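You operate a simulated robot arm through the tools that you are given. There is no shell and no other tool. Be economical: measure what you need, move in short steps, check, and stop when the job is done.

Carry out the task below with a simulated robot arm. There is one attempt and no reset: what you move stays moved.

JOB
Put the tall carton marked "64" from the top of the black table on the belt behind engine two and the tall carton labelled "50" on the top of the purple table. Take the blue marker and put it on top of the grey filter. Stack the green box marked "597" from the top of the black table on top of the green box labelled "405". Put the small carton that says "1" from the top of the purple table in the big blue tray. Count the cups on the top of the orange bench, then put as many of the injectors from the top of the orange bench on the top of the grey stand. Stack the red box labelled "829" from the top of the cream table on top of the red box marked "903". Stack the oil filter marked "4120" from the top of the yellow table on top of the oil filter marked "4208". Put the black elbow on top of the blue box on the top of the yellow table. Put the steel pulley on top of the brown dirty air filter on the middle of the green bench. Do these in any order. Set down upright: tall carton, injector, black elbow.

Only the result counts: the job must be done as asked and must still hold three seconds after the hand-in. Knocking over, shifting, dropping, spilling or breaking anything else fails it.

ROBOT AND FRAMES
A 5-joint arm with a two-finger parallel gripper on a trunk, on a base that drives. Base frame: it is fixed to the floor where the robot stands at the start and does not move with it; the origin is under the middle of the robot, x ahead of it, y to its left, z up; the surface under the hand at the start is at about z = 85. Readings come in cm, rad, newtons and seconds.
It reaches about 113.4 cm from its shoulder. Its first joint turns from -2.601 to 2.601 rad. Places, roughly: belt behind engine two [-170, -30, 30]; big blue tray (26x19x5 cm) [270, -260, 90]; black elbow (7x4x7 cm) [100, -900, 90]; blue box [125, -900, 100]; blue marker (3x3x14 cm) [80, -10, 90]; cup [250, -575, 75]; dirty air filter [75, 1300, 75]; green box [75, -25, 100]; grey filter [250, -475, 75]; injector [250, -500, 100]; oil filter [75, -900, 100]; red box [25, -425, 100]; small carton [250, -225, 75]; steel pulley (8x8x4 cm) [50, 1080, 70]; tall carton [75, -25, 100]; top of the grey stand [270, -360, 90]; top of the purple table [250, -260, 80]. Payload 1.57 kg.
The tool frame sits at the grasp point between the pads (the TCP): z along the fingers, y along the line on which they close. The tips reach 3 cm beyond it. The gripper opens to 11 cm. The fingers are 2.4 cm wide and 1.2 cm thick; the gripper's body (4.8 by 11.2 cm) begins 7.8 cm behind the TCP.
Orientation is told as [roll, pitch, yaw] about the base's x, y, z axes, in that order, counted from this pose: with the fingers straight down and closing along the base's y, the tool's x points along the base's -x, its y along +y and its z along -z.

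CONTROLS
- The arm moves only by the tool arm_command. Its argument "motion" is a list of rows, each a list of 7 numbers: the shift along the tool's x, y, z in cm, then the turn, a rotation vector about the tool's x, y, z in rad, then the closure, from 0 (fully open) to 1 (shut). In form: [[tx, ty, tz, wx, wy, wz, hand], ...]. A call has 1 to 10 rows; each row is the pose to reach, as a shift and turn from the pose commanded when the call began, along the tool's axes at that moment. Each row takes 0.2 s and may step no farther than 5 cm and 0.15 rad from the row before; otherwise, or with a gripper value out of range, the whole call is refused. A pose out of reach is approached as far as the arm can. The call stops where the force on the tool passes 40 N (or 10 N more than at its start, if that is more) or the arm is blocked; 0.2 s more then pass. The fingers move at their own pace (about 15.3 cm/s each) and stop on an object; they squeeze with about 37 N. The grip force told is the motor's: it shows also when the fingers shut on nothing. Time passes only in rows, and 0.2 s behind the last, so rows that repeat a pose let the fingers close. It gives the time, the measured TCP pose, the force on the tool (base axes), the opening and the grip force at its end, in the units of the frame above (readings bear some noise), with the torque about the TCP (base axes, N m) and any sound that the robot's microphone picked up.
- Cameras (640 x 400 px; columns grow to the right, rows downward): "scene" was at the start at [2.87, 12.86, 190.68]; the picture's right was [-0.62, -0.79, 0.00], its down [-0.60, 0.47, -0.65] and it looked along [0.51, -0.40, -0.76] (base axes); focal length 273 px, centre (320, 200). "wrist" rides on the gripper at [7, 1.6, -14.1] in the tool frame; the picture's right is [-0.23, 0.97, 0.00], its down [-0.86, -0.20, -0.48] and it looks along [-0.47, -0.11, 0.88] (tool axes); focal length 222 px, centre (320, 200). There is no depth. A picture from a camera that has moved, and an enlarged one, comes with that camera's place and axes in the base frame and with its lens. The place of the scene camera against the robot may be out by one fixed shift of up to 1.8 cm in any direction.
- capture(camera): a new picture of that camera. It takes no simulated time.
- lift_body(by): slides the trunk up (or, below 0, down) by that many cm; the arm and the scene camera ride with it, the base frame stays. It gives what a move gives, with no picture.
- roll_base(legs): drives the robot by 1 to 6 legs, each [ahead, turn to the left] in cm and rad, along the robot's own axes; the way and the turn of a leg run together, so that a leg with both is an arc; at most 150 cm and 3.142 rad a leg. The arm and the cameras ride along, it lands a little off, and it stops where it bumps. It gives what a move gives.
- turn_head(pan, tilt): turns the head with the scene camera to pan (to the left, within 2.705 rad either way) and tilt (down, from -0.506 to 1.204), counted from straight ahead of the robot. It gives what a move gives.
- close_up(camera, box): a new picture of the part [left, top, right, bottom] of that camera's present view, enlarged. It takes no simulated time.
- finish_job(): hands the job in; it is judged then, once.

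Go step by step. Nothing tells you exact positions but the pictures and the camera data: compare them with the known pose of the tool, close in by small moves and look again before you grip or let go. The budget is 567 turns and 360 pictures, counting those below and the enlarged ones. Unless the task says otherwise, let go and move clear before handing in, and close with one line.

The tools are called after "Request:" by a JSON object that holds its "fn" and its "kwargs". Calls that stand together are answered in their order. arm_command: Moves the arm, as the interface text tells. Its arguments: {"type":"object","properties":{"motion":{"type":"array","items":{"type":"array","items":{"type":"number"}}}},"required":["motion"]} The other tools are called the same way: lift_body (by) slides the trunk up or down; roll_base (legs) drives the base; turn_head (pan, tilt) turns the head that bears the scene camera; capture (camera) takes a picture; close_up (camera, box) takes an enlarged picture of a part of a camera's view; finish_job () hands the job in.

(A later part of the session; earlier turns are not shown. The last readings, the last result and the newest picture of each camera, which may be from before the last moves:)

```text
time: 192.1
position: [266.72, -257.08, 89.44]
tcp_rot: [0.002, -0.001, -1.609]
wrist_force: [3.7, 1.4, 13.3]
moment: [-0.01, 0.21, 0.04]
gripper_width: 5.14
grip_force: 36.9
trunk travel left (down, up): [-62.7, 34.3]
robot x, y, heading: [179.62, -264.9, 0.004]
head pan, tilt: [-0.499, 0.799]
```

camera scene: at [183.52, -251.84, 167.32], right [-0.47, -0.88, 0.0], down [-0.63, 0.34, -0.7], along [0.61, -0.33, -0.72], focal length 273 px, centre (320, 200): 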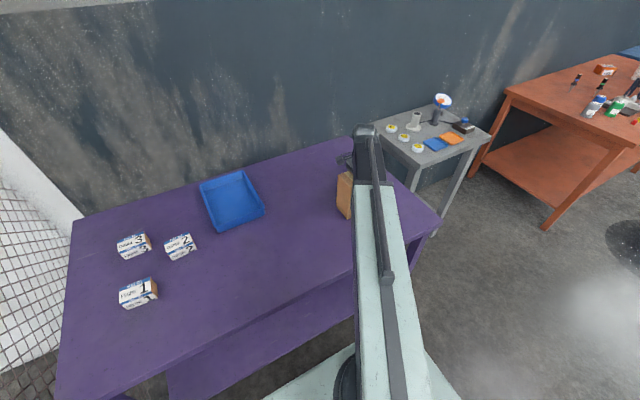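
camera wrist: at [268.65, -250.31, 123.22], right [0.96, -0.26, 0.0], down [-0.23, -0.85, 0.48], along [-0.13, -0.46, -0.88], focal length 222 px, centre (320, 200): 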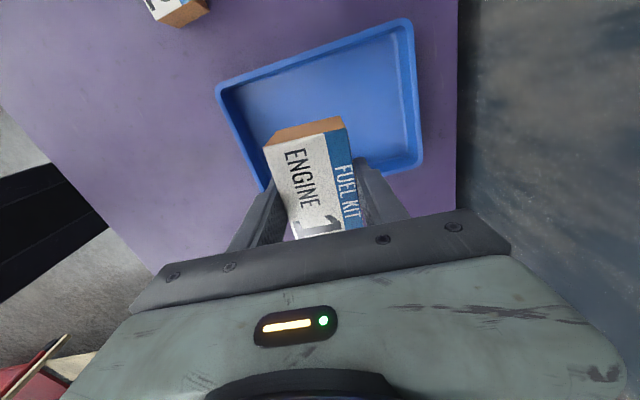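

Request:
{"fn": "arm_command", "kwargs": {"motion": [[0, 0, 0, 0, 0, 0, 0.7], [0, 0, 0, 0, 0, 0, 0.4], [0, 0, 0, 0, 0, 0, 0.1], [0, 0, 0, 0, 0, 0, 0.1]]}}

Request:
{"fn": "lift_body", "kwargs": {"by": 25}}

Request:
{"fn": "capture", "kwargs": {"camera": "wrist"}}

Request:
{"fn": "turn_head", "kwargs": {"pan": -0.9, "tilt": 0.5}}

Request:
{"fn": "capture", "kwargs": {"camera": "scene"}}

```text
time: 193.1
position: [266.54, -257.22, 89.42]
tcp_rot: [-0.001, 0.0, -1.608]
wrist_force: [0.4, 0.5, -0.7]
moment: [-0.01, -0.01, -0.03]
gripper_width: 9.89
grip_force: 0.1
trunk travel left (down, up): [-62.7, 34.3]
robot x, y, heading: [179.78, -264.95, 0.002]
head pan, tilt: [-0.499, 0.799]
```

```text
time: 195.6
position: [266.65, -257.15, 114.43]
tcp_rot: [0.0, -0.002, -1.608]
wrist_force: [0.2, -0.2, 0.3]
moment: [0.03, 0.03, -0.03]
gripper_width: 9.89
grip_force: 0.1
trunk travel left (down, up): [-87.7, 9.3]
robot x, y, heading: [179.6, -264.9, 0.006]
head pan, tilt: [-0.499, 0.799]
```

```text
298 pictures are left
camera wrist: at [268.57, -250.23, 128.65], right [0.96, -0.26, 0.0], down [-0.23, -0.85, 0.48], along [-0.13, -0.46, -0.88], focal length 222 px, centre (320, 200)
```

wrist: 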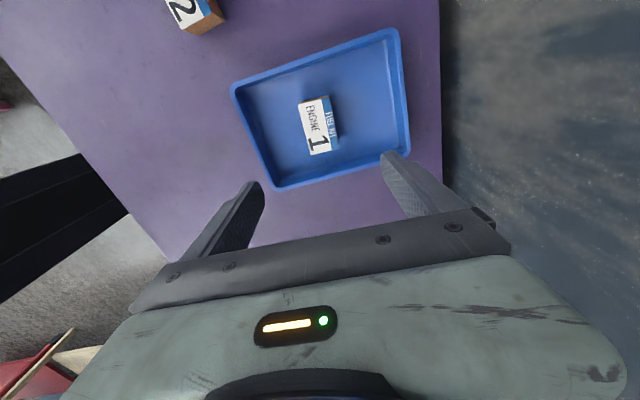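

```text
time: 196.5
position: [266.64, -257.13, 114.48]
tcp_rot: [-0.002, -0.004, -1.609]
wrist_force: [-0.2, -0.1, -0.4]
moment: [0.03, 0.03, 0.0]
gripper_width: 9.91
grip_force: 0.1
trunk travel left (down, up): [-87.7, 9.3]
robot x, y, heading: [179.59, -264.85, 0.002]
head pan, tilt: [-0.901, 0.499]
```

```text
297 pictures are left
camera scene: at [182.14, -255.12, 189.1], right [-0.78, -0.62, 0.0], down [-0.3, 0.37, -0.88], along [0.55, -0.69, -0.48], focal length 273 px, centre (320, 200)
```

scene: 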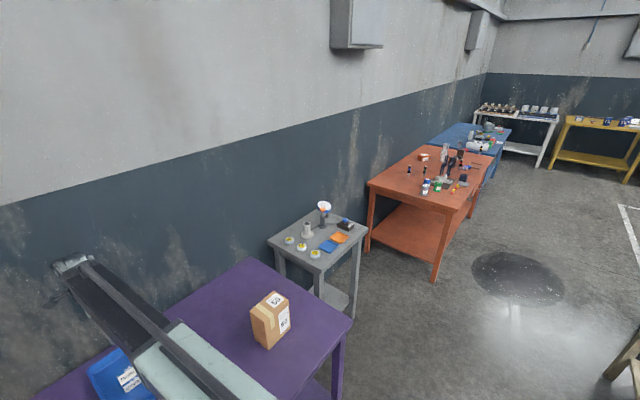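

Carton 1 is in the tray. Now I inspect the orange bench and grey stand from here.

Request:
{"fn": "close_up", "kwargs": {"camera": "scene", "box": [360, 130, 520, 230]}}

Request:
{"fn": "roll_base", "kwargs": {"legs": [[-40, 0], [0, -1.0]]}}

Request:
{"fn": "turn_head", "kwargs": {"pan": -0.1, "tilt": 0.4}}

Request:
{"fn": "capture", "kwargs": {"camera": "scene"}}

```text
4.00 times, centred on (440, 180) of scene
camera zoom: at [182.14, -255.12, 189.1], right [-0.78, -0.62, 0.0], down [-0.3, 0.37, -0.88], along [0.55, -0.69, -0.48], focal length 1092 px, centre (-160, 280)
```

zoom: 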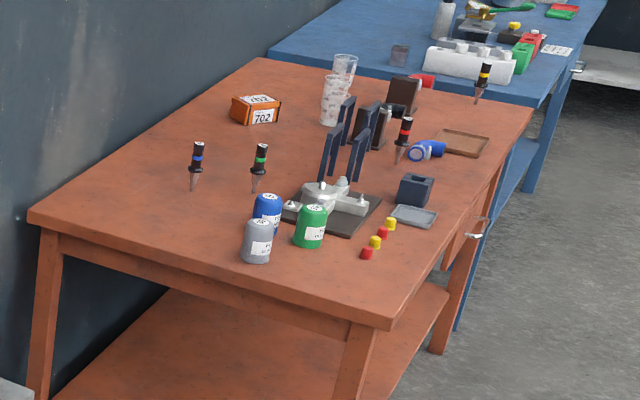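

```text
time: 201.5
position: [194.08, -333.05, 114.45]
tcp_rot: [0.001, -0.002, -2.59]
wrist_force: [0.4, 0.2, -0.4]
moment: [-0.01, 0.01, -0.01]
gripper_width: 9.9
grip_force: 0.0
trunk travel left (down, up): [-87.7, 9.3]
robot x, y, heading: [141.5, -263.12, -0.979]
head pan, tilt: [-0.901, 0.499]
```

```text
time: 202.7
position: [193.94, -333.21, 114.52]
tcp_rot: [0.001, -0.002, -2.59]
wrist_force: [0.1, -0.4, 1.0]
moment: [0.0, -0.01, 0.0]
gripper_width: 9.91
grip_force: 0.1
trunk travel left (down, up): [-87.7, 9.3]
robot x, y, heading: [141.48, -263.48, -0.977]
head pan, tilt: [-0.099, 0.4]
```

```text
295 pictures are left
camera scene: at [158.8, -258.7, 190.02], right [-0.88, -0.48, 0.0], down [-0.19, 0.34, -0.92], along [0.44, -0.81, -0.39], focal length 273 px, centre (320, 200)
```

scene: 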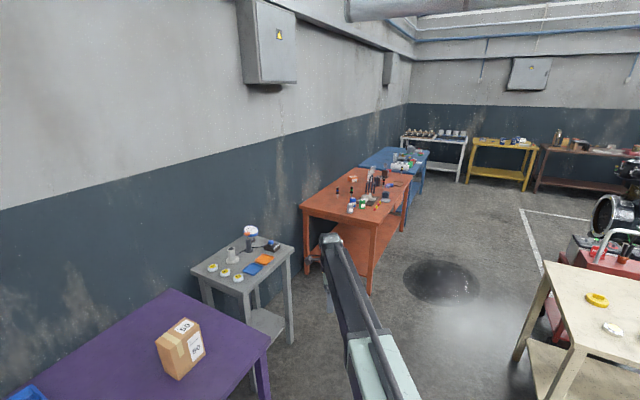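

Injectors (blue, green, red, yellow bands) and the grey filter are visible; the bench spans about x 212–287, y −450…−612. I raise and fold the arm, then drive to face the bench at about (160,−505).

Request:
{"fn": "lift_body", "kwargs": {"by": 9}}

Request:
{"fn": "arm_command", "kwargs": {"motion": [[0, -4.5, 0, 0, 0, 0, 0], [0, -9, 0, 0, 0, 0, 0], [0, -13.5, 0, 0, 0, 0, 0], [0, -18, 0, 0, 0, 0, 0], [0, -22, 0, 0, 0, 0, 0], [0, -25, 0, 0, 0, 0, 0], [0, -25, 0, 0, 0, 0, 0]]}}

Request:
{"fn": "roll_base", "kwargs": {"legs": [[0, -0.51], [130, 0], [110, 0], [0, 1.49]]}}

Request:
{"fn": "turn_head", "kwargs": {"pan": 0, "tilt": 0.7}}

Request:
{"fn": "capture", "kwargs": {"camera": "scene"}}

```text
time: 203.9
position: [193.98, -333.21, 123.4]
tcp_rot: [0.0, -0.001, -2.589]
wrist_force: [0.6, -0.1, 0.1]
moment: [-0.01, -0.01, -0.02]
gripper_width: 9.89
grip_force: 0.1
trunk travel left (down, up): [-96.7, 0.3]
robot x, y, heading: [141.04, -263.94, -0.976]
head pan, tilt: [-0.099, 0.4]
```

```text
time: 205.5
position: [180.68, -312.01, 123.4]
tcp_rot: [-0.001, -0.003, -2.59]
wrist_force: [-0.3, 0.0, -0.3]
moment: [-0.01, -0.01, 0.01]
gripper_width: 11.01
grip_force: 0.1
trunk travel left (down, up): [-96.7, 0.3]
robot x, y, heading: [141.33, -263.84, -0.972]
head pan, tilt: [-0.099, 0.4]
```

```text
time: 222.2
position: [230.9, -494.03, 123.34]
tcp_rot: [0.0, -0.001, -1.591]
wrist_force: [-0.9, -1.1, -0.1]
moment: [0.06, 0.01, -0.01]
gripper_width: 10.99
grip_force: 0.1
trunk travel left (down, up): [-96.7, 0.3]
robot x, y, heading: [169.01, -502.27, 0.017]
head pan, tilt: [-0.099, 0.4]
```

```text
time: 223.0
position: [230.78, -494.08, 123.5]
tcp_rot: [0.0, -0.004, -1.591]
wrist_force: [0.7, -0.7, -0.8]
moment: [0.03, 0.02, 0.0]
gripper_width: 10.98
grip_force: 0.1
trunk travel left (down, up): [-96.7, 0.3]
robot x, y, heading: [169.25, -501.69, 0.018]
head pan, tilt: [0.0, 0.7]
```

```text
294 pictures are left
camera scene: at [174.1, -485.0, 196.35], right [0.02, -1.0, 0.0], down [-0.64, -0.01, -0.77], along [0.77, 0.01, -0.64], focal length 273 px, centre (320, 200)
```

scene: 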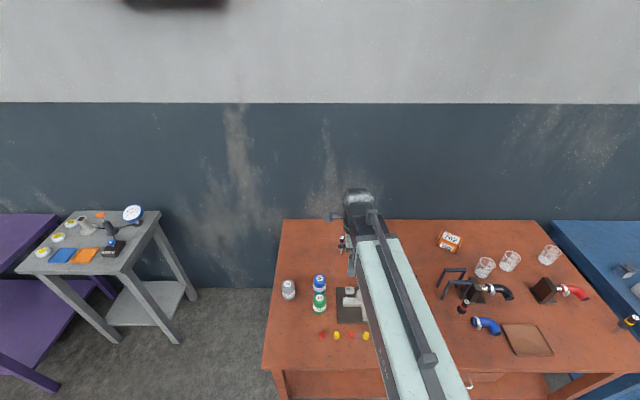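

Request:
{"fn": "close_up", "kwargs": {"camera": "scene", "box": [400, 200, 640, 350]}}

Request:
{"fn": "close_up", "kwargs": {"camera": "scene", "box": [260, 210, 420, 310]}}

Request:
{"fn": "turn_head", "kwargs": {"pan": -0.6, "tilt": 0.7}}

Request:
{"fn": "capture", "kwargs": {"camera": "scene"}}

```text
2.67 times, centred on (520, 275) of scene
camera zoom: at [174.1, -485.0, 196.35], right [0.02, -1.0, 0.0], down [-0.64, -0.01, -0.77], along [0.77, 0.01, -0.64], focal length 728 px, centre (-213, 0)
```

zoom: 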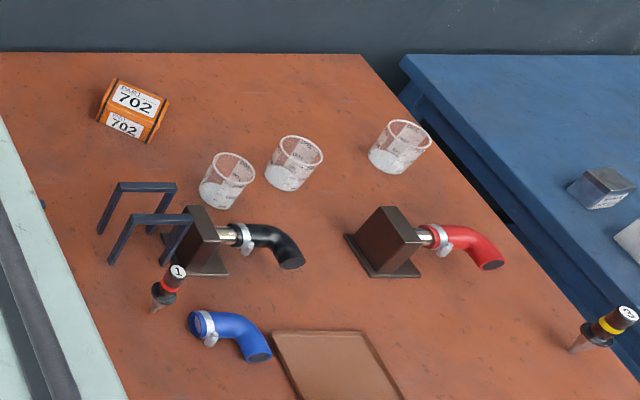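

```text
4.00 times, centred on (340, 260) of scene
camera zoom: at [174.1, -485.0, 196.35], right [0.02, -1.0, 0.0], down [-0.64, -0.01, -0.77], along [0.77, 0.01, -0.64], focal length 1092 px, centre (240, -40)
```

zoom: 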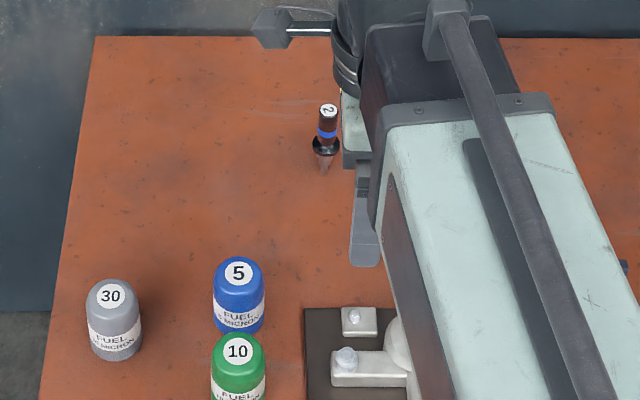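

```text
time: 224.0
position: [230.91, -494.06, 123.45]
tcp_rot: [0.0, -0.003, -1.592]
wrist_force: [-1.3, -0.3, 0.7]
moment: [0.0, 0.01, 0.0]
gripper_width: 10.99
grip_force: 0.1
trunk travel left (down, up): [-96.7, 0.3]
robot x, y, heading: [169.16, -502.13, 0.017]
head pan, tilt: [-0.6, 0.7]
```

```text
291 pictures are left
camera scene: at [172.7, -489.79, 196.34], right [-0.55, -0.83, 0.0], down [-0.54, 0.35, -0.76], along [0.64, -0.42, -0.64], focal length 273 px, centre (320, 200)
```

scene: 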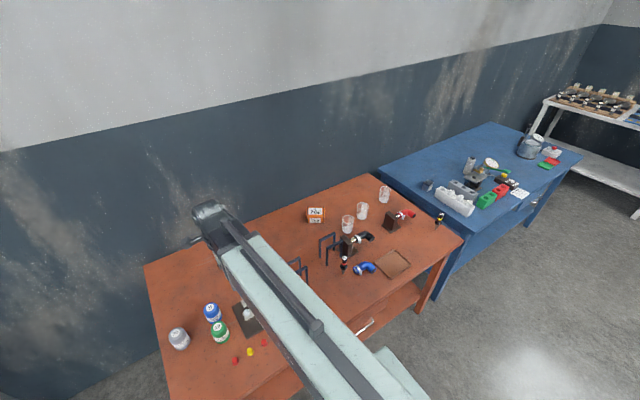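

There are three cups, so three injectors are needed. I look at the nearest injectors with the wrist camera.

Request:
{"fn": "capture", "kwargs": {"camera": "wrist"}}

```text
290 pictures are left
camera wrist: at [232.71, -487.12, 137.66], right [0.97, -0.25, 0.0], down [-0.22, -0.85, 0.48], along [-0.12, -0.47, -0.88], focal length 222 px, centre (320, 200)
```

wrist: 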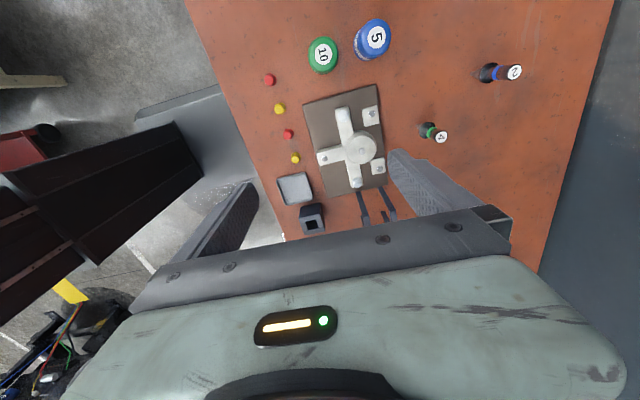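

Request:
{"fn": "arm_command", "kwargs": {"motion": [[-3, 4, 0, 0, 0, 0, 0], [-6, 8, 0, 0, 0, 0, 0], [-7, 12, 0, 0, 0, 0, 0], [-7, 16, 0, 0, 0, 0, 0], [-7.5, 20, 0, 0, 0, 0, 0], [-7.8, 22, 0, 0, 0, 0, 0], [-7.8, 22, 0, 0, 0, 0, 0]]}}

Request:
{"fn": "lift_body", "kwargs": {"by": -17}}

Request:
{"fn": "capture", "kwargs": {"camera": "wrist"}}

Request:
{"fn": "close_up", "kwargs": {"camera": "wrist", "box": [240, 50, 480, 200]}}

```text
time: 225.6
position: [252.92, -502.18, 123.44]
tcp_rot: [-0.001, -0.001, -1.59]
wrist_force: [0.3, 0.0, 0.4]
moment: [-0.01, 0.01, -0.01]
gripper_width: 11.01
grip_force: 0.2
trunk travel left (down, up): [-96.7, 0.3]
robot x, y, heading: [168.88, -501.75, 0.017]
head pan, tilt: [-0.6, 0.7]
```

```text
time: 227.5
position: [253.02, -502.13, 106.36]
tcp_rot: [0.001, -0.002, -1.593]
wrist_force: [0.1, -0.1, -0.2]
moment: [-0.01, 0.03, -0.03]
gripper_width: 10.99
grip_force: 0.1
trunk travel left (down, up): [-79.7, 17.3]
robot x, y, heading: [169.22, -501.66, 0.019]
head pan, tilt: [-0.6, 0.7]
```

```text
289 pictures are left
camera wrist: at [254.83, -495.21, 120.66], right [0.97, -0.25, 0.0], down [-0.22, -0.85, 0.48], along [-0.12, -0.47, -0.88], focal length 222 px, centre (320, 200)
```

wrist: 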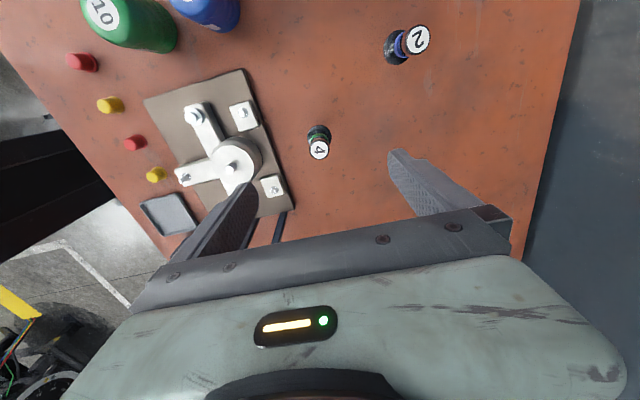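

```text
2.67 times, centred on (360, 125) of wrist
camera zoom: at [254.83, -495.21, 120.66], right [0.97, -0.25, 0.0], down [-0.22, -0.85, 0.48], along [-0.12, -0.47, -0.88], focal length 592 px, centre (213, 400)
```

zoom: 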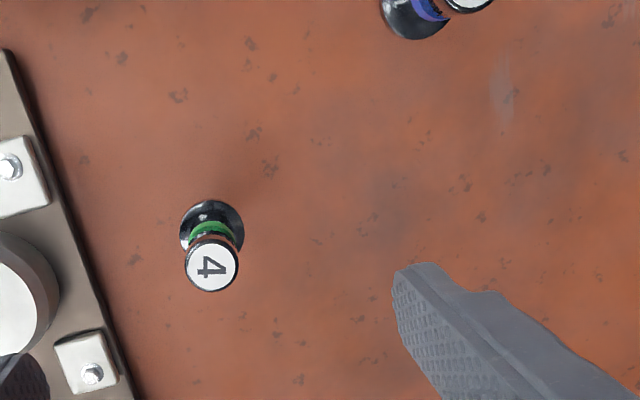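

Injector 4 (green band) is at (252.9,−502.3): flange at z≈88, barrel up to 95. I grip the barrel above the flange.

Request:
{"fn": "arm_command", "kwargs": {"motion": [[-0.2, 0, 0, 0, 0, 0, 0.2], [-0.2, 0, 0, 0, 0, 0, 0.45], [-0.2, 0, 0, 0, 0, 0, 0.45]]}}

Request:
{"fn": "lift_body", "kwargs": {"by": -13.8}}

Request:
{"fn": "capture", "kwargs": {"camera": "wrist"}}

```text
time: 228.3
position: [252.93, -502.36, 106.41]
tcp_rot: [0.0, -0.002, -1.593]
wrist_force: [-0.2, -0.3, 0.0]
moment: [0.01, 0.02, 0.02]
gripper_width: 6.06
grip_force: 0.0
trunk travel left (down, up): [-79.7, 17.3]
robot x, y, heading: [169.33, -501.82, 0.016]
head pan, tilt: [-0.6, 0.7]
```

```text
time: 230.0
position: [253.01, -502.42, 92.57]
tcp_rot: [-0.001, -0.003, -1.592]
wrist_force: [-0.7, 1.0, -0.3]
moment: [-0.05, 0.03, -0.04]
gripper_width: 6.06
grip_force: 0.0
trunk travel left (down, up): [-65.9, 31.1]
robot x, y, heading: [169.2, -501.84, 0.016]
head pan, tilt: [-0.6, 0.7]
```

```text
287 pictures are left
camera wrist: at [254.82, -495.41, 106.86], right [0.97, -0.25, 0.0], down [-0.22, -0.85, 0.48], along [-0.12, -0.47, -0.88], focal length 222 px, centre (320, 200)
```

wrist: 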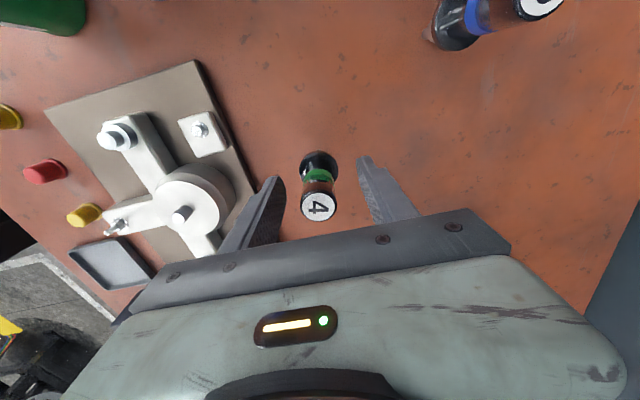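

Request:
{"fn": "arm_command", "kwargs": {"motion": [[0, 0, 0, 0, 0, 0, 0.7], [0, 0, 0, 0, 0, 0, 1], [0, 0, 0, 0, 0, 0, 1], [0, 0, 0, 0, 0, 0, 1]]}}

Request:
{"fn": "lift_body", "kwargs": {"by": 20}}

Request:
{"fn": "capture", "kwargs": {"camera": "wrist"}}

```text
time: 231.0
position: [253.05, -502.36, 92.59]
tcp_rot: [0.0, -0.001, -1.593]
wrist_force: [0.3, 0.4, 0.7]
moment: [-0.04, 0.2, -0.03]
gripper_width: 2.41
grip_force: 35.5
trunk travel left (down, up): [-65.9, 31.1]
robot x, y, heading: [169.08, -501.94, 0.014]
head pan, tilt: [-0.6, 0.7]
```

```text
time: 233.1
position: [252.98, -502.48, 112.64]
tcp_rot: [0.0, -0.003, -1.592]
wrist_force: [0.8, 0.5, -1.8]
moment: [0.01, 0.05, 0.0]
gripper_width: 2.41
grip_force: 35.5
trunk travel left (down, up): [-85.9, 11.1]
robot x, y, heading: [169.27, -501.72, 0.015]
head pan, tilt: [-0.6, 0.7]
```

```text
286 pictures are left
camera wrist: at [254.85, -495.4, 126.83], right [0.97, -0.25, 0.0], down [-0.22, -0.85, 0.48], along [-0.12, -0.47, -0.88], focal length 222 px, centre (320, 200)
```

wrist: 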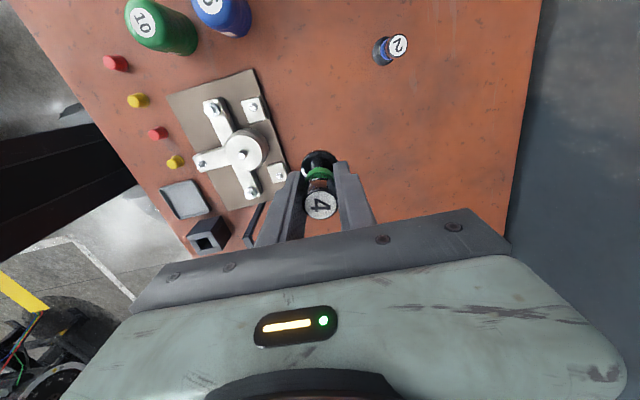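

Held. I raise, fold the arm and drive to the grey stand.

Request:
{"fn": "lift_body", "kwargs": {"by": 10}}

Request:
{"fn": "arm_command", "kwargs": {"motion": [[0, -4.5, 0, 0, 0, 0, 1], [0, -9, 0, 0, 0, 0, 1], [0, -13.5, 0, 0, 0, 0, 1], [0, -18, 0, 0, 0, 0, 1], [0, -18, 0, 0, 0, 0, 1]]}}

Request:
{"fn": "roll_base", "kwargs": {"legs": [[-30, 0], [0, 1.57], [137, 0], [0, -1.585], [44, 0]]}}

Request:
{"fn": "turn_head", "kwargs": {"pan": 0.0, "tilt": 0.85}}

Request:
{"fn": "capture", "kwargs": {"camera": "scene"}}

Request:
{"fn": "capture", "kwargs": {"camera": "wrist"}}

```text
time: 234.5
position: [253.07, -502.41, 122.62]
tcp_rot: [0.0, -0.004, -1.592]
wrist_force: [1.0, 0.4, -1.7]
moment: [0.02, -0.04, -0.01]
gripper_width: 2.4
grip_force: 36.2
trunk travel left (down, up): [-95.9, 1.1]
robot x, y, heading: [168.83, -502.2, 0.017]
head pan, tilt: [-0.6, 0.7]
```

```text
time: 235.7
position: [235.23, -501.99, 122.55]
tcp_rot: [-0.001, -0.002, -1.592]
wrist_force: [0.7, -0.1, -2.7]
moment: [-0.03, -0.03, -0.01]
gripper_width: 2.37
grip_force: 36.2
trunk travel left (down, up): [-95.9, 1.1]
robot x, y, heading: [169.33, -502.01, 0.018]
head pan, tilt: [-0.6, 0.7]
```

```text
time: 254.1
position: [244.26, -365.89, 122.48]
tcp_rot: [0.0, -0.003, -1.586]
wrist_force: [-0.2, 0.1, -3.9]
moment: [-0.03, 0.03, 0.0]
gripper_width: 2.41
grip_force: 36.0
trunk travel left (down, up): [-95.9, 1.1]
robot x, y, heading: [177.71, -365.41, 0.019]
head pan, tilt: [-0.6, 0.7]
```

```text
time: 255.1
position: [244.21, -365.79, 122.6]
tcp_rot: [-0.001, -0.002, -1.586]
wrist_force: [0.6, 0.6, -1.3]
moment: [-0.01, 0.01, 0.01]
gripper_width: 2.41
grip_force: 36.4
trunk travel left (down, up): [-95.9, 1.1]
robot x, y, heading: [178.12, -365.5, 0.015]
head pan, tilt: [0.0, 0.85]
```

```text
285 pictures are left
camera scene: at [182.49, -348.67, 194.31], right [0.01, -1.0, 0.0], down [-0.75, -0.01, -0.66], along [0.66, 0.01, -0.75], focal length 273 px, centre (320, 200)
```

scene: 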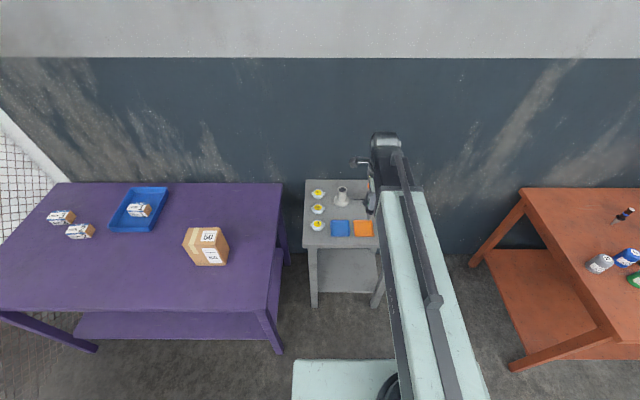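

```text
284 pictures are left
camera wrist: at [245.93, -358.9, 136.86], right [0.97, -0.24, 0.0], down [-0.21, -0.85, 0.48], along [-0.12, -0.47, -0.88], focal length 222 px, centre (320, 200)
```

wrist: 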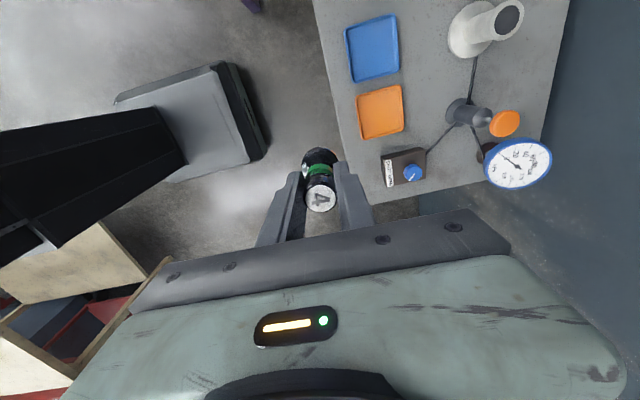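

Request:
{"fn": "close_up", "kwargs": {"camera": "scene", "box": [296, 172, 392, 232]}}

Request:
{"fn": "close_up", "kwargs": {"camera": "wrist", "box": [310, 0, 566, 160]}}

```text
6.67 times, centred on (344, 202) of scene
camera zoom: at [182.49, -348.67, 194.31], right [0.01, -1.0, 0.0], down [-0.75, -0.01, -0.66], along [0.66, 0.01, -0.75], focal length 1820 px, centre (160, 187)
```

zoom: 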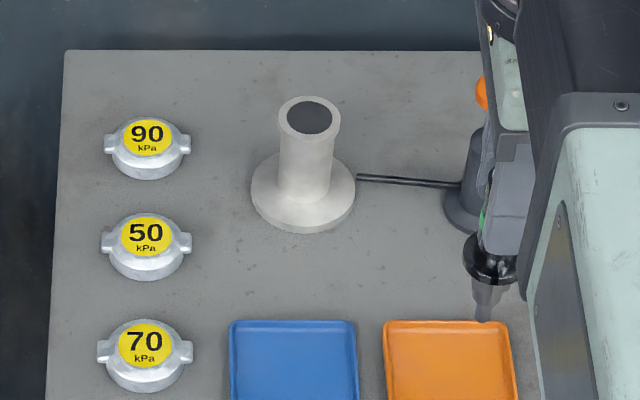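

```text
2.50 times, centred on (438, 80) of wrist
camera zoom: at [245.93, -358.9, 136.86], right [0.97, -0.24, 0.0], down [-0.21, -0.85, 0.48], along [-0.12, -0.47, -0.88], focal length 555 px, centre (25, 500)
```

zoom: 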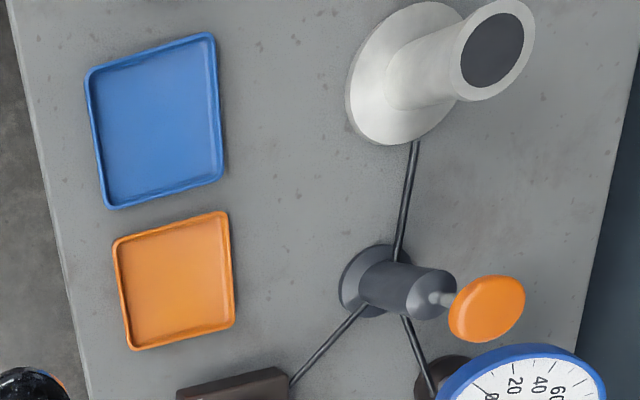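

The stand has a free strip between the trays (x≲262) and the funnel/lamp bases (x≳271). I'll set injectors along x≈266.5 at y −369.5, −363, −356.5, with fingers closing along y.

Request:
{"fn": "arm_command", "kwargs": {"motion": [[-0.4, 2.3, 0, 0, 0, -0.15, 1], [-0.7, 4.5, 0, 0, 0, -0.3, 1], [-1, 6.8, 0, 0, 0, -0.45, 1], [-1.4, 9, 0, 0, 0, -0.6, 1], [-1.7, 11.3, 0, 0, 0, -0.75, 1], [-2, 13.5, 0, 0, 0, -0.9, 1], [-2.4, 15.8, 0, 0, 0, -1.05, 1], [-2.7, 18, 0, 0, 0, -1.2, 1], [-3, 20.3, 0, 0, 0, -1.35, 1], [-3.4, 22.4, 0, 0, 0, -1.5, 1]]}}

Request:
{"fn": "arm_command", "kwargs": {"motion": [[0, 0, 0, 0, 0, -0.086, 1], [0, 0, 0, 0, 0, -0.086, 1]]}}

Request:
{"fn": "lift_body", "kwargs": {"by": -16}}

Request:
{"fn": "capture", "kwargs": {"camera": "wrist"}}

Request:
{"fn": "close_up", "kwargs": {"camera": "scene", "box": [290, 130, 450, 230]}}

```text
time: 257.3
position: [266.55, -369.57, 122.45]
tcp_rot: [-0.002, 0.0, -0.084]
wrist_force: [0.5, 0.0, -2.6]
moment: [0.02, 0.0, 0.04]
gripper_width: 2.4
grip_force: 36.3
trunk travel left (down, up): [-95.9, 1.1]
robot x, y, heading: [178.1, -365.27, 0.019]
head pan, tilt: [0.0, 0.85]
```

```text
time: 257.9
position: [266.46, -369.52, 122.58]
tcp_rot: [0.0, -0.001, 0.002]
wrist_force: [0.1, 0.5, -2.4]
moment: [0.02, -0.01, 0.0]
gripper_width: 2.4
grip_force: 36.1
trunk travel left (down, up): [-95.9, 1.1]
robot x, y, heading: [177.71, -365.69, 0.015]
head pan, tilt: [0.0, 0.85]
```

```text
time: 259.7
position: [266.55, -369.6, 106.64]
tcp_rot: [-0.003, 0.001, 0.0]
wrist_force: [0.0, -0.1, -2.3]
moment: [-0.02, 0.04, 0.01]
gripper_width: 2.43
grip_force: 36.4
trunk travel left (down, up): [-79.9, 17.1]
robot x, y, heading: [177.84, -365.52, 0.018]
head pan, tilt: [0.0, 0.85]
```

```text
281 pictures are left
camera wrist: at [259.63, -367.95, 120.85], right [0.23, 0.97, 0.0], down [0.85, -0.2, 0.48], along [0.47, -0.11, -0.88], focal length 222 px, centre (320, 200)
```

wrist: 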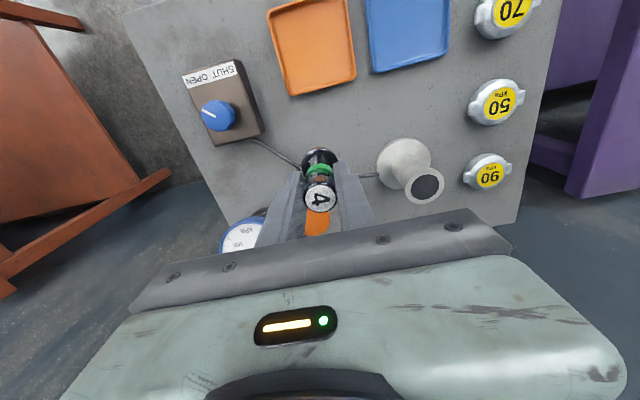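

```text
4.00 times, centred on (370, 180) of scene
camera zoom: at [182.51, -348.67, 178.31], right [0.01, -1.0, 0.0], down [-0.75, -0.01, -0.66], along [0.66, 0.01, -0.75], focal length 1092 px, centre (120, 280)
```

zoom: 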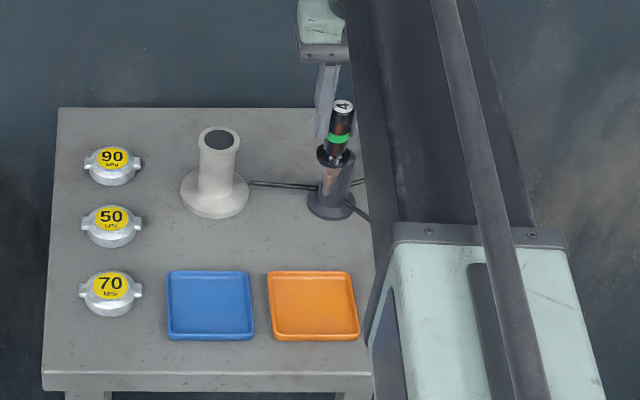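

Request:
{"fn": "lift_body", "kwargs": {"by": -9}}

Request:
{"fn": "capture", "kwargs": {"camera": "wrist"}}

Request:
{"fn": "close_up", "kwargs": {"camera": "scene", "box": [290, 110, 450, 210]}}

```text
time: 261.0
position: [266.29, -369.53, 97.77]
tcp_rot: [-0.001, -0.002, 0.0]
wrist_force: [-2.7, 0.9, 16.3]
moment: [0.07, 0.33, 0.0]
gripper_width: 2.4
grip_force: 36.0
trunk travel left (down, up): [-70.9, 26.1]
robot x, y, heading: [178.37, -365.41, 0.015]
head pan, tilt: [0.0, 0.85]
```

```text
279 pictures are left
camera wrist: at [259.41, -367.94, 111.99], right [0.23, 0.97, 0.0], down [0.85, -0.2, 0.48], along [0.47, -0.11, -0.88], focal length 222 px, centre (320, 200)
```

wrist: 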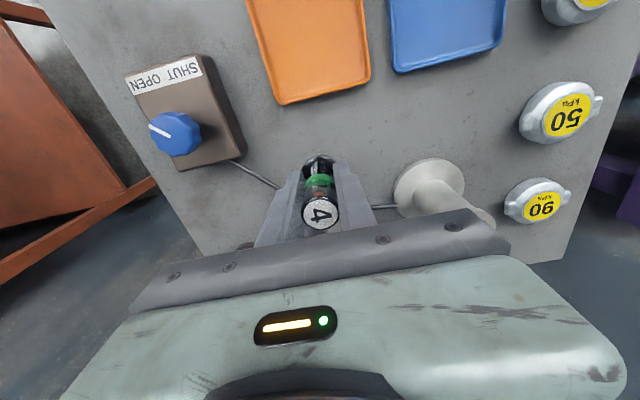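

```text
4.00 times, centred on (370, 160) of scene
camera zoom: at [182.22, -348.66, 169.29], right [0.01, -1.0, 0.0], down [-0.75, -0.01, -0.66], along [0.66, 0.01, -0.75], focal length 1092 px, centre (120, 360)
```

zoom: 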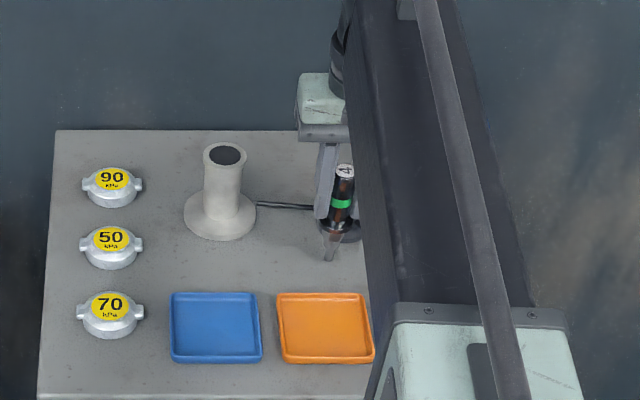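

Contact at z≈90, so the stand top is at 90 and the free strip's middle is nearer x≈264. I lift a little and shift away from the lamp.

Request:
{"fn": "lift_body", "kwargs": {"by": 3}}

Request:
{"fn": "arm_command", "kwargs": {"motion": [[1.2, 1, 0, 0, 0, 0, 1], [2.4, 2, 0, 0, 0, 0, 1], [2.4, 2, 0, 0, 0, 0, 1]]}}

Request:
{"fn": "lift_body", "kwargs": {"by": -2.4}}

Request:
{"fn": "close_up", "kwargs": {"camera": "scene", "box": [320, 140, 400, 190]}}

```text
time: 261.7
position: [266.52, -369.57, 100.6]
tcp_rot: [-0.001, -0.001, 0.0]
wrist_force: [-0.5, 1.0, -3.3]
moment: [-0.03, 0.03, -0.01]
gripper_width: 2.39
grip_force: 36.1
trunk travel left (down, up): [-73.9, 23.1]
robot x, y, heading: [178.26, -365.76, 0.012]
head pan, tilt: [0.0, 0.85]
```

```text
time: 262.5
position: [264.15, -367.52, 100.51]
tcp_rot: [-0.002, 0.0, 0.0]
wrist_force: [0.4, 0.2, -2.5]
moment: [-0.03, 0.0, -0.02]
gripper_width: 2.43
grip_force: 36.1
trunk travel left (down, up): [-73.9, 23.1]
robot x, y, heading: [178.22, -365.41, 0.015]
head pan, tilt: [0.0, 0.85]
```

```text
time: 263.2
position: [264.17, -367.45, 98.2]
tcp_rot: [-0.003, 0.0, 0.001]
wrist_force: [0.9, -0.1, -1.6]
moment: [0.01, 0.01, 0.02]
gripper_width: 2.43
grip_force: 35.8
trunk travel left (down, up): [-71.5, 25.5]
robot x, y, heading: [178.08, -365.7, 0.018]
head pan, tilt: [0.0, 0.85]
```

```text
8.00 times, centred on (360, 165) of scene
camera zoom: at [182.5, -348.67, 169.9], right [0.01, -1.0, 0.0], down [-0.75, -0.01, -0.66], along [0.66, 0.01, -0.75], focal length 2184 px, centre (0, 480)
```

zoom: 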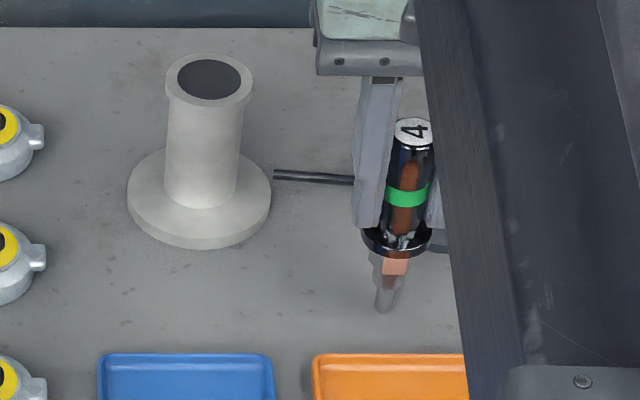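

Request:
{"fn": "lift_body", "kwargs": {"by": -0.4}}

```text
time: 263.8
position: [264.28, -367.52, 97.74]
tcp_rot: [-0.001, -0.002, 0.001]
wrist_force: [0.2, -0.7, -1.3]
moment: [0.0, 0.0, -0.03]
gripper_width: 2.45
grip_force: 35.8
trunk travel left (down, up): [-71.1, 25.9]
robot x, y, heading: [178.35, -365.51, 0.011]
head pan, tilt: [0.0, 0.85]
```

Request:
{"fn": "lift_body", "kwargs": {"by": -0.15}}

```text
time: 264.3
position: [264.11, -367.6, 97.7]
tcp_rot: [-0.002, -0.003, -0.001]
wrist_force: [5.0, -0.2, 12.1]
moment: [0.01, -0.49, 0.01]
gripper_width: 2.43
grip_force: 35.9
trunk travel left (down, up): [-71.0, 26.0]
robot x, y, heading: [178.41, -365.35, 0.014]
head pan, tilt: [0.0, 0.85]
```

Request:
{"fn": "lift_body", "kwargs": {"by": 0.1}}

Request:
{"fn": "arm_command", "kwargs": {"motion": [[0, 0, 0, 0, 0, 0, 0.75], [0, 0, 0, 0, 0, 0, 0.65], [0, 0, 0, 0, 0, 0, 0.6], [0, 0, 0, 0, 0, 0, 0.6]]}}

Request:
{"fn": "close_up", "kwargs": {"camera": "scene", "box": [320, 140, 400, 190]}}

```text
time: 264.8
position: [264.01, -367.42, 97.73]
tcp_rot: [-0.003, -0.001, 0.001]
wrist_force: [-0.9, 0.1, -0.7]
moment: [0.01, -0.02, -0.01]
gripper_width: 2.4
grip_force: 36.2
trunk travel left (down, up): [-71.1, 25.9]
robot x, y, heading: [178.27, -365.45, 0.008]
head pan, tilt: [0.0, 0.85]
```

```text
time: 265.8
position: [264.19, -367.6, 97.72]
tcp_rot: [-0.001, 0.0, 0.0]
wrist_force: [0.6, 1.0, 0.5]
moment: [0.0, -0.03, -0.01]
gripper_width: 4.38
grip_force: 0.0
trunk travel left (down, up): [-71.1, 25.9]
robot x, y, heading: [177.99, -365.39, 0.01]
head pan, tilt: [0.0, 0.85]
```

```text
8.00 times, centred on (360, 165) of scene
camera zoom: at [182.49, -348.67, 169.46], right [0.01, -1.0, 0.0], down [-0.75, -0.01, -0.66], along [0.66, 0.01, -0.75], focal length 2184 px, centre (0, 480)
```

zoom: 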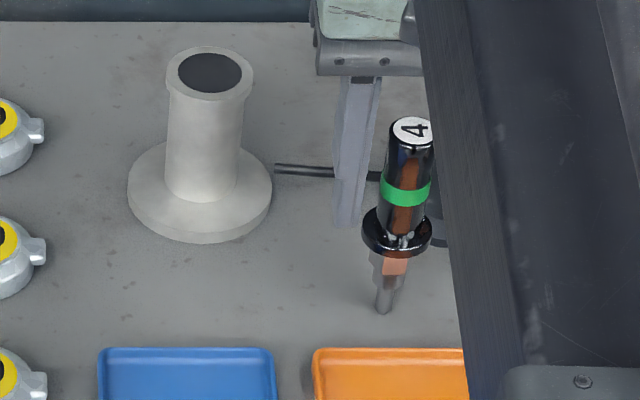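

Injector 4 stands on the stand. I raise clear and go back for the next one.

Request:
{"fn": "lift_body", "kwargs": {"by": 25.5}}

Request:
{"fn": "arm_command", "kwargs": {"motion": [[4.5, 0, 0, 0, 0, 0.15, 0.5], [9, 0, 0, 0, 0, 0.3, 0.5], [13.5, 0, 0, 0, 0, 0.45, 0.5], [18, 0, 0, 0, 0, 0.6, 0.5], [20, 0, 0, 0, 0, 0.75, 0.5], [20, 0, 0, 0, 0, 0.9, 0.5], [20, 0, 0, 0, 0, 1.05, 0.5], [20, 0, 0, 0, 0, 1.2, 0.5], [20, 0, 0, 0, 0, 1.35, 0.5], [20, 0, 0, 0, 0, 1.5, 0.5]]}}

Request:
{"fn": "close_up", "kwargs": {"camera": "scene", "box": [280, 160, 440, 260]}}

Request:
{"fn": "roll_base", "kwargs": {"legs": [[-44, 0], [0, -1.57], [130, 0], [0, 1.57], [32, 0]]}}

Request:
{"fn": "capture", "kwargs": {"camera": "scene"}}

```text
time: 268.4
position: [264.23, -367.54, 123.3]
tcp_rot: [-0.002, 0.0, 0.001]
wrist_force: [0.6, -1.0, -0.1]
moment: [0.02, 0.0, 0.02]
gripper_width: 4.38
grip_force: 0.1
trunk travel left (down, up): [-96.6, 0.4]
robot x, y, heading: [178.21, -365.69, 0.018]
head pan, tilt: [0.0, 0.85]
```

```text
time: 270.6
position: [244.05, -367.57, 123.24]
tcp_rot: [0.001, -0.002, -1.503]
wrist_force: [0.4, -0.6, -0.3]
moment: [0.01, -0.01, -0.03]
gripper_width: 5.47
grip_force: 0.0
trunk travel left (down, up): [-96.6, 0.4]
robot x, y, heading: [178.12, -365.54, 0.015]
head pan, tilt: [0.0, 0.85]
```

```text
4.00 times, centred on (360, 210) of scene
camera zoom: at [182.48, -348.66, 194.96], right [0.01, -1.0, 0.0], down [-0.75, -0.01, -0.66], along [0.66, 0.01, -0.75], focal length 1092 px, centre (160, 160)
```

zoom: 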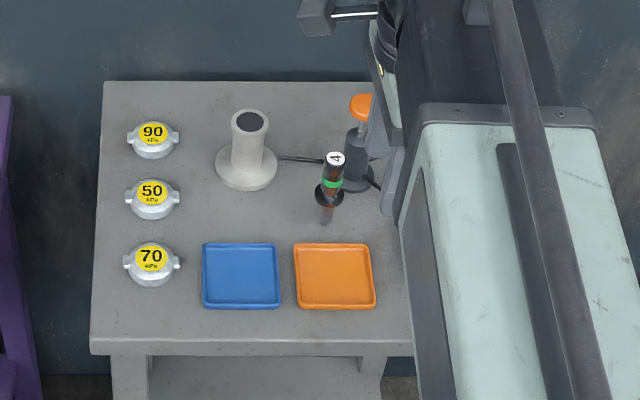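

```text
time: 288.7
position: [236.76, -493.97, 123.08]
tcp_rot: [0.0, -0.001, -1.468]
wrist_force: [0.0, -0.1, -1.1]
moment: [0.01, 0.06, 0.03]
gripper_width: 5.5
grip_force: 0.1
trunk travel left (down, up): [-96.6, 0.4]
robot x, y, heading: [170.75, -494.47, 0.055]
head pan, tilt: [0.0, 0.85]
```

```text
274 pictures are left
camera scene: at [174.57, -477.21, 194.96], right [0.05, -1.0, 0.0], down [-0.75, -0.04, -0.66], along [0.66, 0.04, -0.75], focal length 273 px, centre (320, 200)
```

scene: 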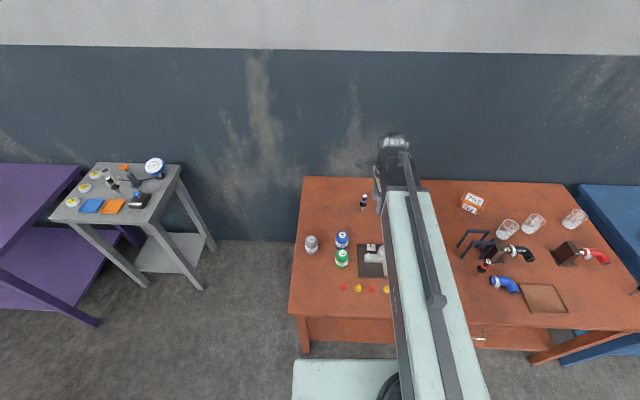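

Request:
{"fn": "roll_base", "kwargs": {"legs": [[6, 0]]}}

Request:
{"fn": "arm_command", "kwargs": {"motion": [[-0.6, 4.5, 0, 0, 0, 0, 0.2], [-1.2, 9, 0, 0, 0, 0, 0], [-1.8, 13.5, 0, 0, 0, 0, 0], [-2.4, 18, 0, 0, 0, 0, 0], [-3.2, 22.4, 0, 0, 0, 0, 0], [-3.2, 22.4, 0, 0, 0, 0, 0]]}}

Request:
{"fn": "lift_body", "kwargs": {"by": -14}}

Request:
{"fn": "capture", "kwargs": {"camera": "wrist"}}

```text
time: 289.7
position: [242.83, -493.57, 123.22]
tcp_rot: [-0.001, -0.001, -1.467]
wrist_force: [0.4, -0.9, 0.6]
moment: [-0.01, 0.02, -0.03]
gripper_width: 5.5
grip_force: 0.0
trunk travel left (down, up): [-96.6, 0.4]
robot x, y, heading: [176.5, -493.95, 0.049]
head pan, tilt: [0.0, 0.85]
```

```text
time: 291.1
position: [265.55, -494.84, 123.29]
tcp_rot: [0.0, -0.001, -1.466]
wrist_force: [-0.6, 0.1, -0.4]
moment: [0.03, 0.01, 0.05]
gripper_width: 11.01
grip_force: 0.0
trunk travel left (down, up): [-96.6, 0.4]
robot x, y, heading: [176.35, -493.35, 0.053]
head pan, tilt: [0.0, 0.85]
```

```text
time: 292.8
position: [265.37, -494.81, 109.33]
tcp_rot: [0.001, -0.001, -1.469]
wrist_force: [-0.2, 0.3, -0.1]
moment: [0.01, -0.05, -0.01]
gripper_width: 10.97
grip_force: 0.0
trunk travel left (down, up): [-82.6, 14.4]
robot x, y, heading: [176.74, -493.99, 0.056]
head pan, tilt: [0.0, 0.85]
```

```text
273 pictures are left
camera wrist: at [266.44, -487.72, 123.51], right [0.99, -0.13, 0.0], down [-0.11, -0.87, 0.48], along [-0.06, -0.48, -0.88], focal length 222 px, centre (320, 200)
```

wrist: 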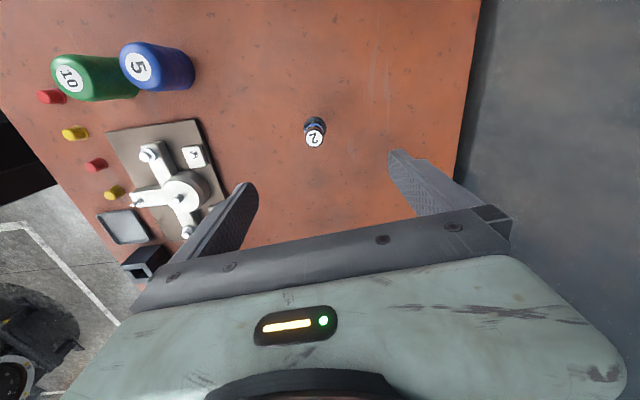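

Request:
{"fn": "arm_command", "kwargs": {"motion": [[0.35, -0.5, 0, 0, 0, 0, 0.2], [0.35, -0.5, 0, 0, 0, 0, 0.45], [0.35, -0.5, 0, 0, 0, 0, 0.45]]}}

Request:
{"fn": "lift_body", "kwargs": {"by": -16.75}}

Request:
{"fn": "capture", "kwargs": {"camera": "wrist"}}

```text
time: 293.6
position: [265.04, -494.53, 109.18]
tcp_rot: [-0.001, -0.002, -1.47]
wrist_force: [0.3, -0.8, 0.6]
moment: [-0.01, 0.0, 0.01]
gripper_width: 6.06
grip_force: 0.1
trunk travel left (down, up): [-82.6, 14.4]
robot x, y, heading: [176.24, -493.88, 0.048]
head pan, tilt: [0.0, 0.85]
```

```text
time: 295.4
position: [264.99, -494.55, 92.58]
tcp_rot: [0.001, -0.002, -1.469]
wrist_force: [0.7, -0.5, -0.1]
moment: [-0.01, -0.02, -0.02]
gripper_width: 6.07
grip_force: 0.0
trunk travel left (down, up): [-65.8, 31.2]
robot x, y, heading: [176.49, -494.08, 0.059]
head pan, tilt: [0.0, 0.85]
```

```text
272 pictures are left
camera wrist: at [265.93, -487.45, 106.76], right [0.99, -0.13, 0.0], down [-0.11, -0.87, 0.48], along [-0.06, -0.48, -0.88], focal length 222 px, centre (320, 200)
```

wrist: 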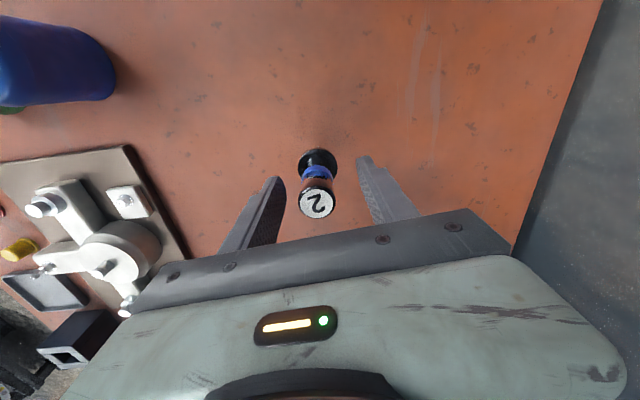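

Well centred; I grip injector 2, lift, and carry it to the stand.

Request:
{"fn": "arm_command", "kwargs": {"motion": [[0, 0, 0, 0, 0, 0, 0.7], [0, 0, 0, 0, 0, 0, 1], [0, 0, 0, 0, 0, 0, 1], [0, 0, 0, 0, 0, 0, 1]]}}

Request:
{"fn": "lift_body", "kwargs": {"by": 30}}

Request:
{"fn": "arm_command", "kwargs": {"motion": [[0, -4.5, 0, 0, 0, 0, 1], [0, -9, 0, 0, 0, 0, 1], [0, -13.5, 0, 0, 0, 0, 1], [0, -18, 0, 0, 0, 0, 1], [0, -22, 0, 0, 0, 0, 1], [0, -22, 0, 0, 0, 0, 1]]}}

Request:
{"fn": "roll_base", "kwargs": {"legs": [[-38, 0], [0, 1.53], [134, 0], [0, -1.585], [40, 0]]}}

Request:
{"fn": "capture", "kwargs": {"camera": "wrist"}}

```text
time: 296.4
position: [265.0, -494.5, 92.48]
tcp_rot: [-0.001, -0.001, -1.468]
wrist_force: [-0.8, -0.7, 1.8]
moment: [0.0, 0.0, -0.02]
gripper_width: 2.42
grip_force: 36.2
trunk travel left (down, up): [-65.8, 31.2]
robot x, y, heading: [176.76, -493.87, 0.057]
head pan, tilt: [0.0, 0.85]
```

```text
time: 299.4
position: [264.93, -494.55, 122.5]
tcp_rot: [0.0, -0.001, -1.467]
wrist_force: [-0.4, -0.5, -2.1]
moment: [-0.01, -0.01, -0.01]
gripper_width: 2.41
grip_force: 36.1
trunk travel left (down, up): [-95.8, 1.2]
robot x, y, heading: [176.46, -494.03, 0.055]
head pan, tilt: [0.0, 0.85]
```

```text
time: 300.9
position: [243.18, -496.72, 122.49]
tcp_rot: [-0.001, -0.002, -1.467]
wrist_force: [0.2, -0.1, -2.5]
moment: [-0.01, -0.01, -0.01]
gripper_width: 2.42
grip_force: 36.3
trunk travel left (down, up): [-95.8, 1.2]
robot x, y, heading: [176.38, -493.74, 0.05]
head pan, tilt: [0.0, 0.85]
```

```text
time: 319.3
position: [240.41, -368.63, 122.35]
tcp_rot: [0.001, -0.002, -1.514]
wrist_force: [0.5, 0.0, -2.9]
moment: [0.02, 0.02, -0.03]
gripper_width: 2.41
grip_force: 35.6
trunk travel left (down, up): [-95.8, 1.2]
robot x, y, heading: [173.84, -361.99, 0.002]
head pan, tilt: [0.0, 0.85]
```

```text
271 pictures are left
camera wrist: at [241.67, -361.61, 136.66], right [0.99, -0.17, 0.0], down [-0.15, -0.86, 0.48], along [-0.08, -0.47, -0.88], focal length 222 px, centre (320, 200)
```

wrist: 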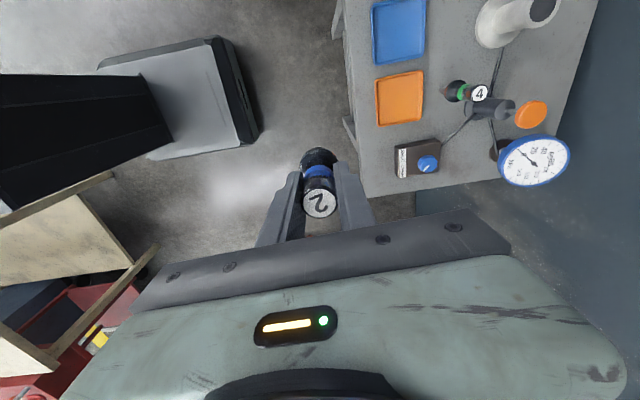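

Request:
{"fn": "arm_command", "kwargs": {"motion": [[0.7, 2.4, 0, 0, 0, -0.15, 1], [1.4, 4.8, 0, 0, 0, -0.3, 1], [2, 7.2, 0, 0, 0, -0.45, 1], [2.7, 9.6, 0, 0, 0, -0.6, 1], [3.4, 12, 0, 0, 0, -0.75, 1], [4, 14.5, 0, 0, 0, -0.9, 1], [4.7, 17, 0, 0, 0, -1.05, 1], [5.4, 19.4, 0, 0, 0, -1.2, 1], [6, 21.8, 0, 0, 0, -1.35, 1], [6.7, 24.2, 0, 0, 0, -1.5, 1]]}}

Request:
{"fn": "lift_body", "kwargs": {"by": -22.5}}

Request:
{"fn": "close_up", "kwargs": {"camera": "scene", "box": [280, 110, 440, 210]}}

Request:
{"fn": "capture", "kwargs": {"camera": "wrist"}}

```text
time: 321.5
position: [264.13, -360.64, 122.42]
tcp_rot: [-0.003, -0.001, -0.011]
wrist_force: [0.0, 0.5, -2.2]
moment: [0.0, 0.02, 0.0]
gripper_width: 2.39
grip_force: 36.4
trunk travel left (down, up): [-95.8, 1.2]
robot x, y, heading: [173.93, -361.7, -0.005]
head pan, tilt: [0.0, 0.85]
```

```text
time: 323.9
position: [263.87, -360.67, 100.09]
tcp_rot: [-0.001, 0.001, -0.01]
wrist_force: [-0.3, 0.1, -2.4]
moment: [0.0, -0.01, 0.0]
gripper_width: 2.4
grip_force: 35.9
trunk travel left (down, up): [-73.3, 23.7]
robot x, y, heading: [174.19, -361.82, -0.005]
head pan, tilt: [0.0, 0.85]
```

```text
4.00 times, centred on (360, 160) of scene
camera zoom: at [178.52, -345.04, 171.71], right [0.0, -1.0, 0.0], down [-0.75, 0.0, -0.66], along [0.66, 0.0, -0.75], focal length 1092 px, centre (160, 360)
```

zoom: 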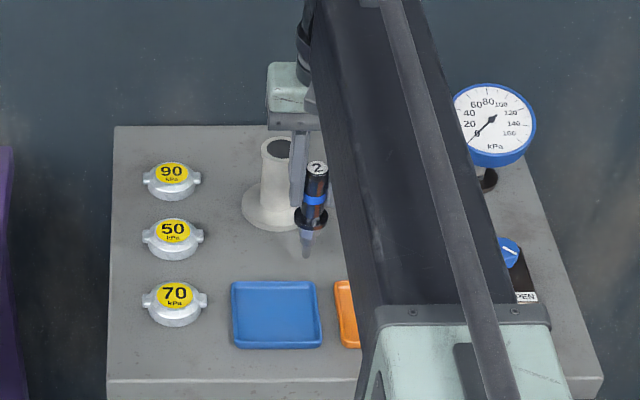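

```text
269 pictures are left
camera wrist: at [257.1, -358.95, 114.25], right [0.24, 0.97, 0.0], down [0.85, -0.21, 0.48], along [0.46, -0.12, -0.88], focal length 222 px, centre (320, 200)
```

wrist: 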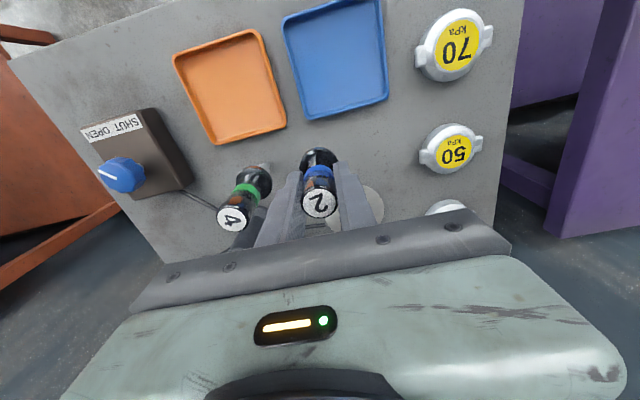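

Request:
{"fn": "lift_body", "kwargs": {"by": -2.3}}

Request:
{"fn": "lift_body", "kwargs": {"by": -0.15}}

```text
time: 324.6
position: [263.64, -360.72, 97.85]
tcp_rot: [-0.001, 0.0, -0.011]
wrist_force: [-3.9, 0.2, 18.9]
moment: [0.04, 0.45, -0.02]
gripper_width: 2.41
grip_force: 36.2
trunk travel left (down, up): [-71.0, 26.0]
robot x, y, heading: [173.63, -361.84, 0.002]
head pan, tilt: [0.0, 0.85]
```

```text
time: 325.1
position: [263.75, -360.7, 97.88]
tcp_rot: [-0.001, -0.003, -0.012]
wrist_force: [-1.4, 1.5, 26.4]
moment: [0.12, 0.24, 0.01]
gripper_width: 2.43
grip_force: 36.4
trunk travel left (down, up): [-70.9, 26.1]
robot x, y, heading: [173.93, -362.01, -0.0]
head pan, tilt: [0.0, 0.85]
```

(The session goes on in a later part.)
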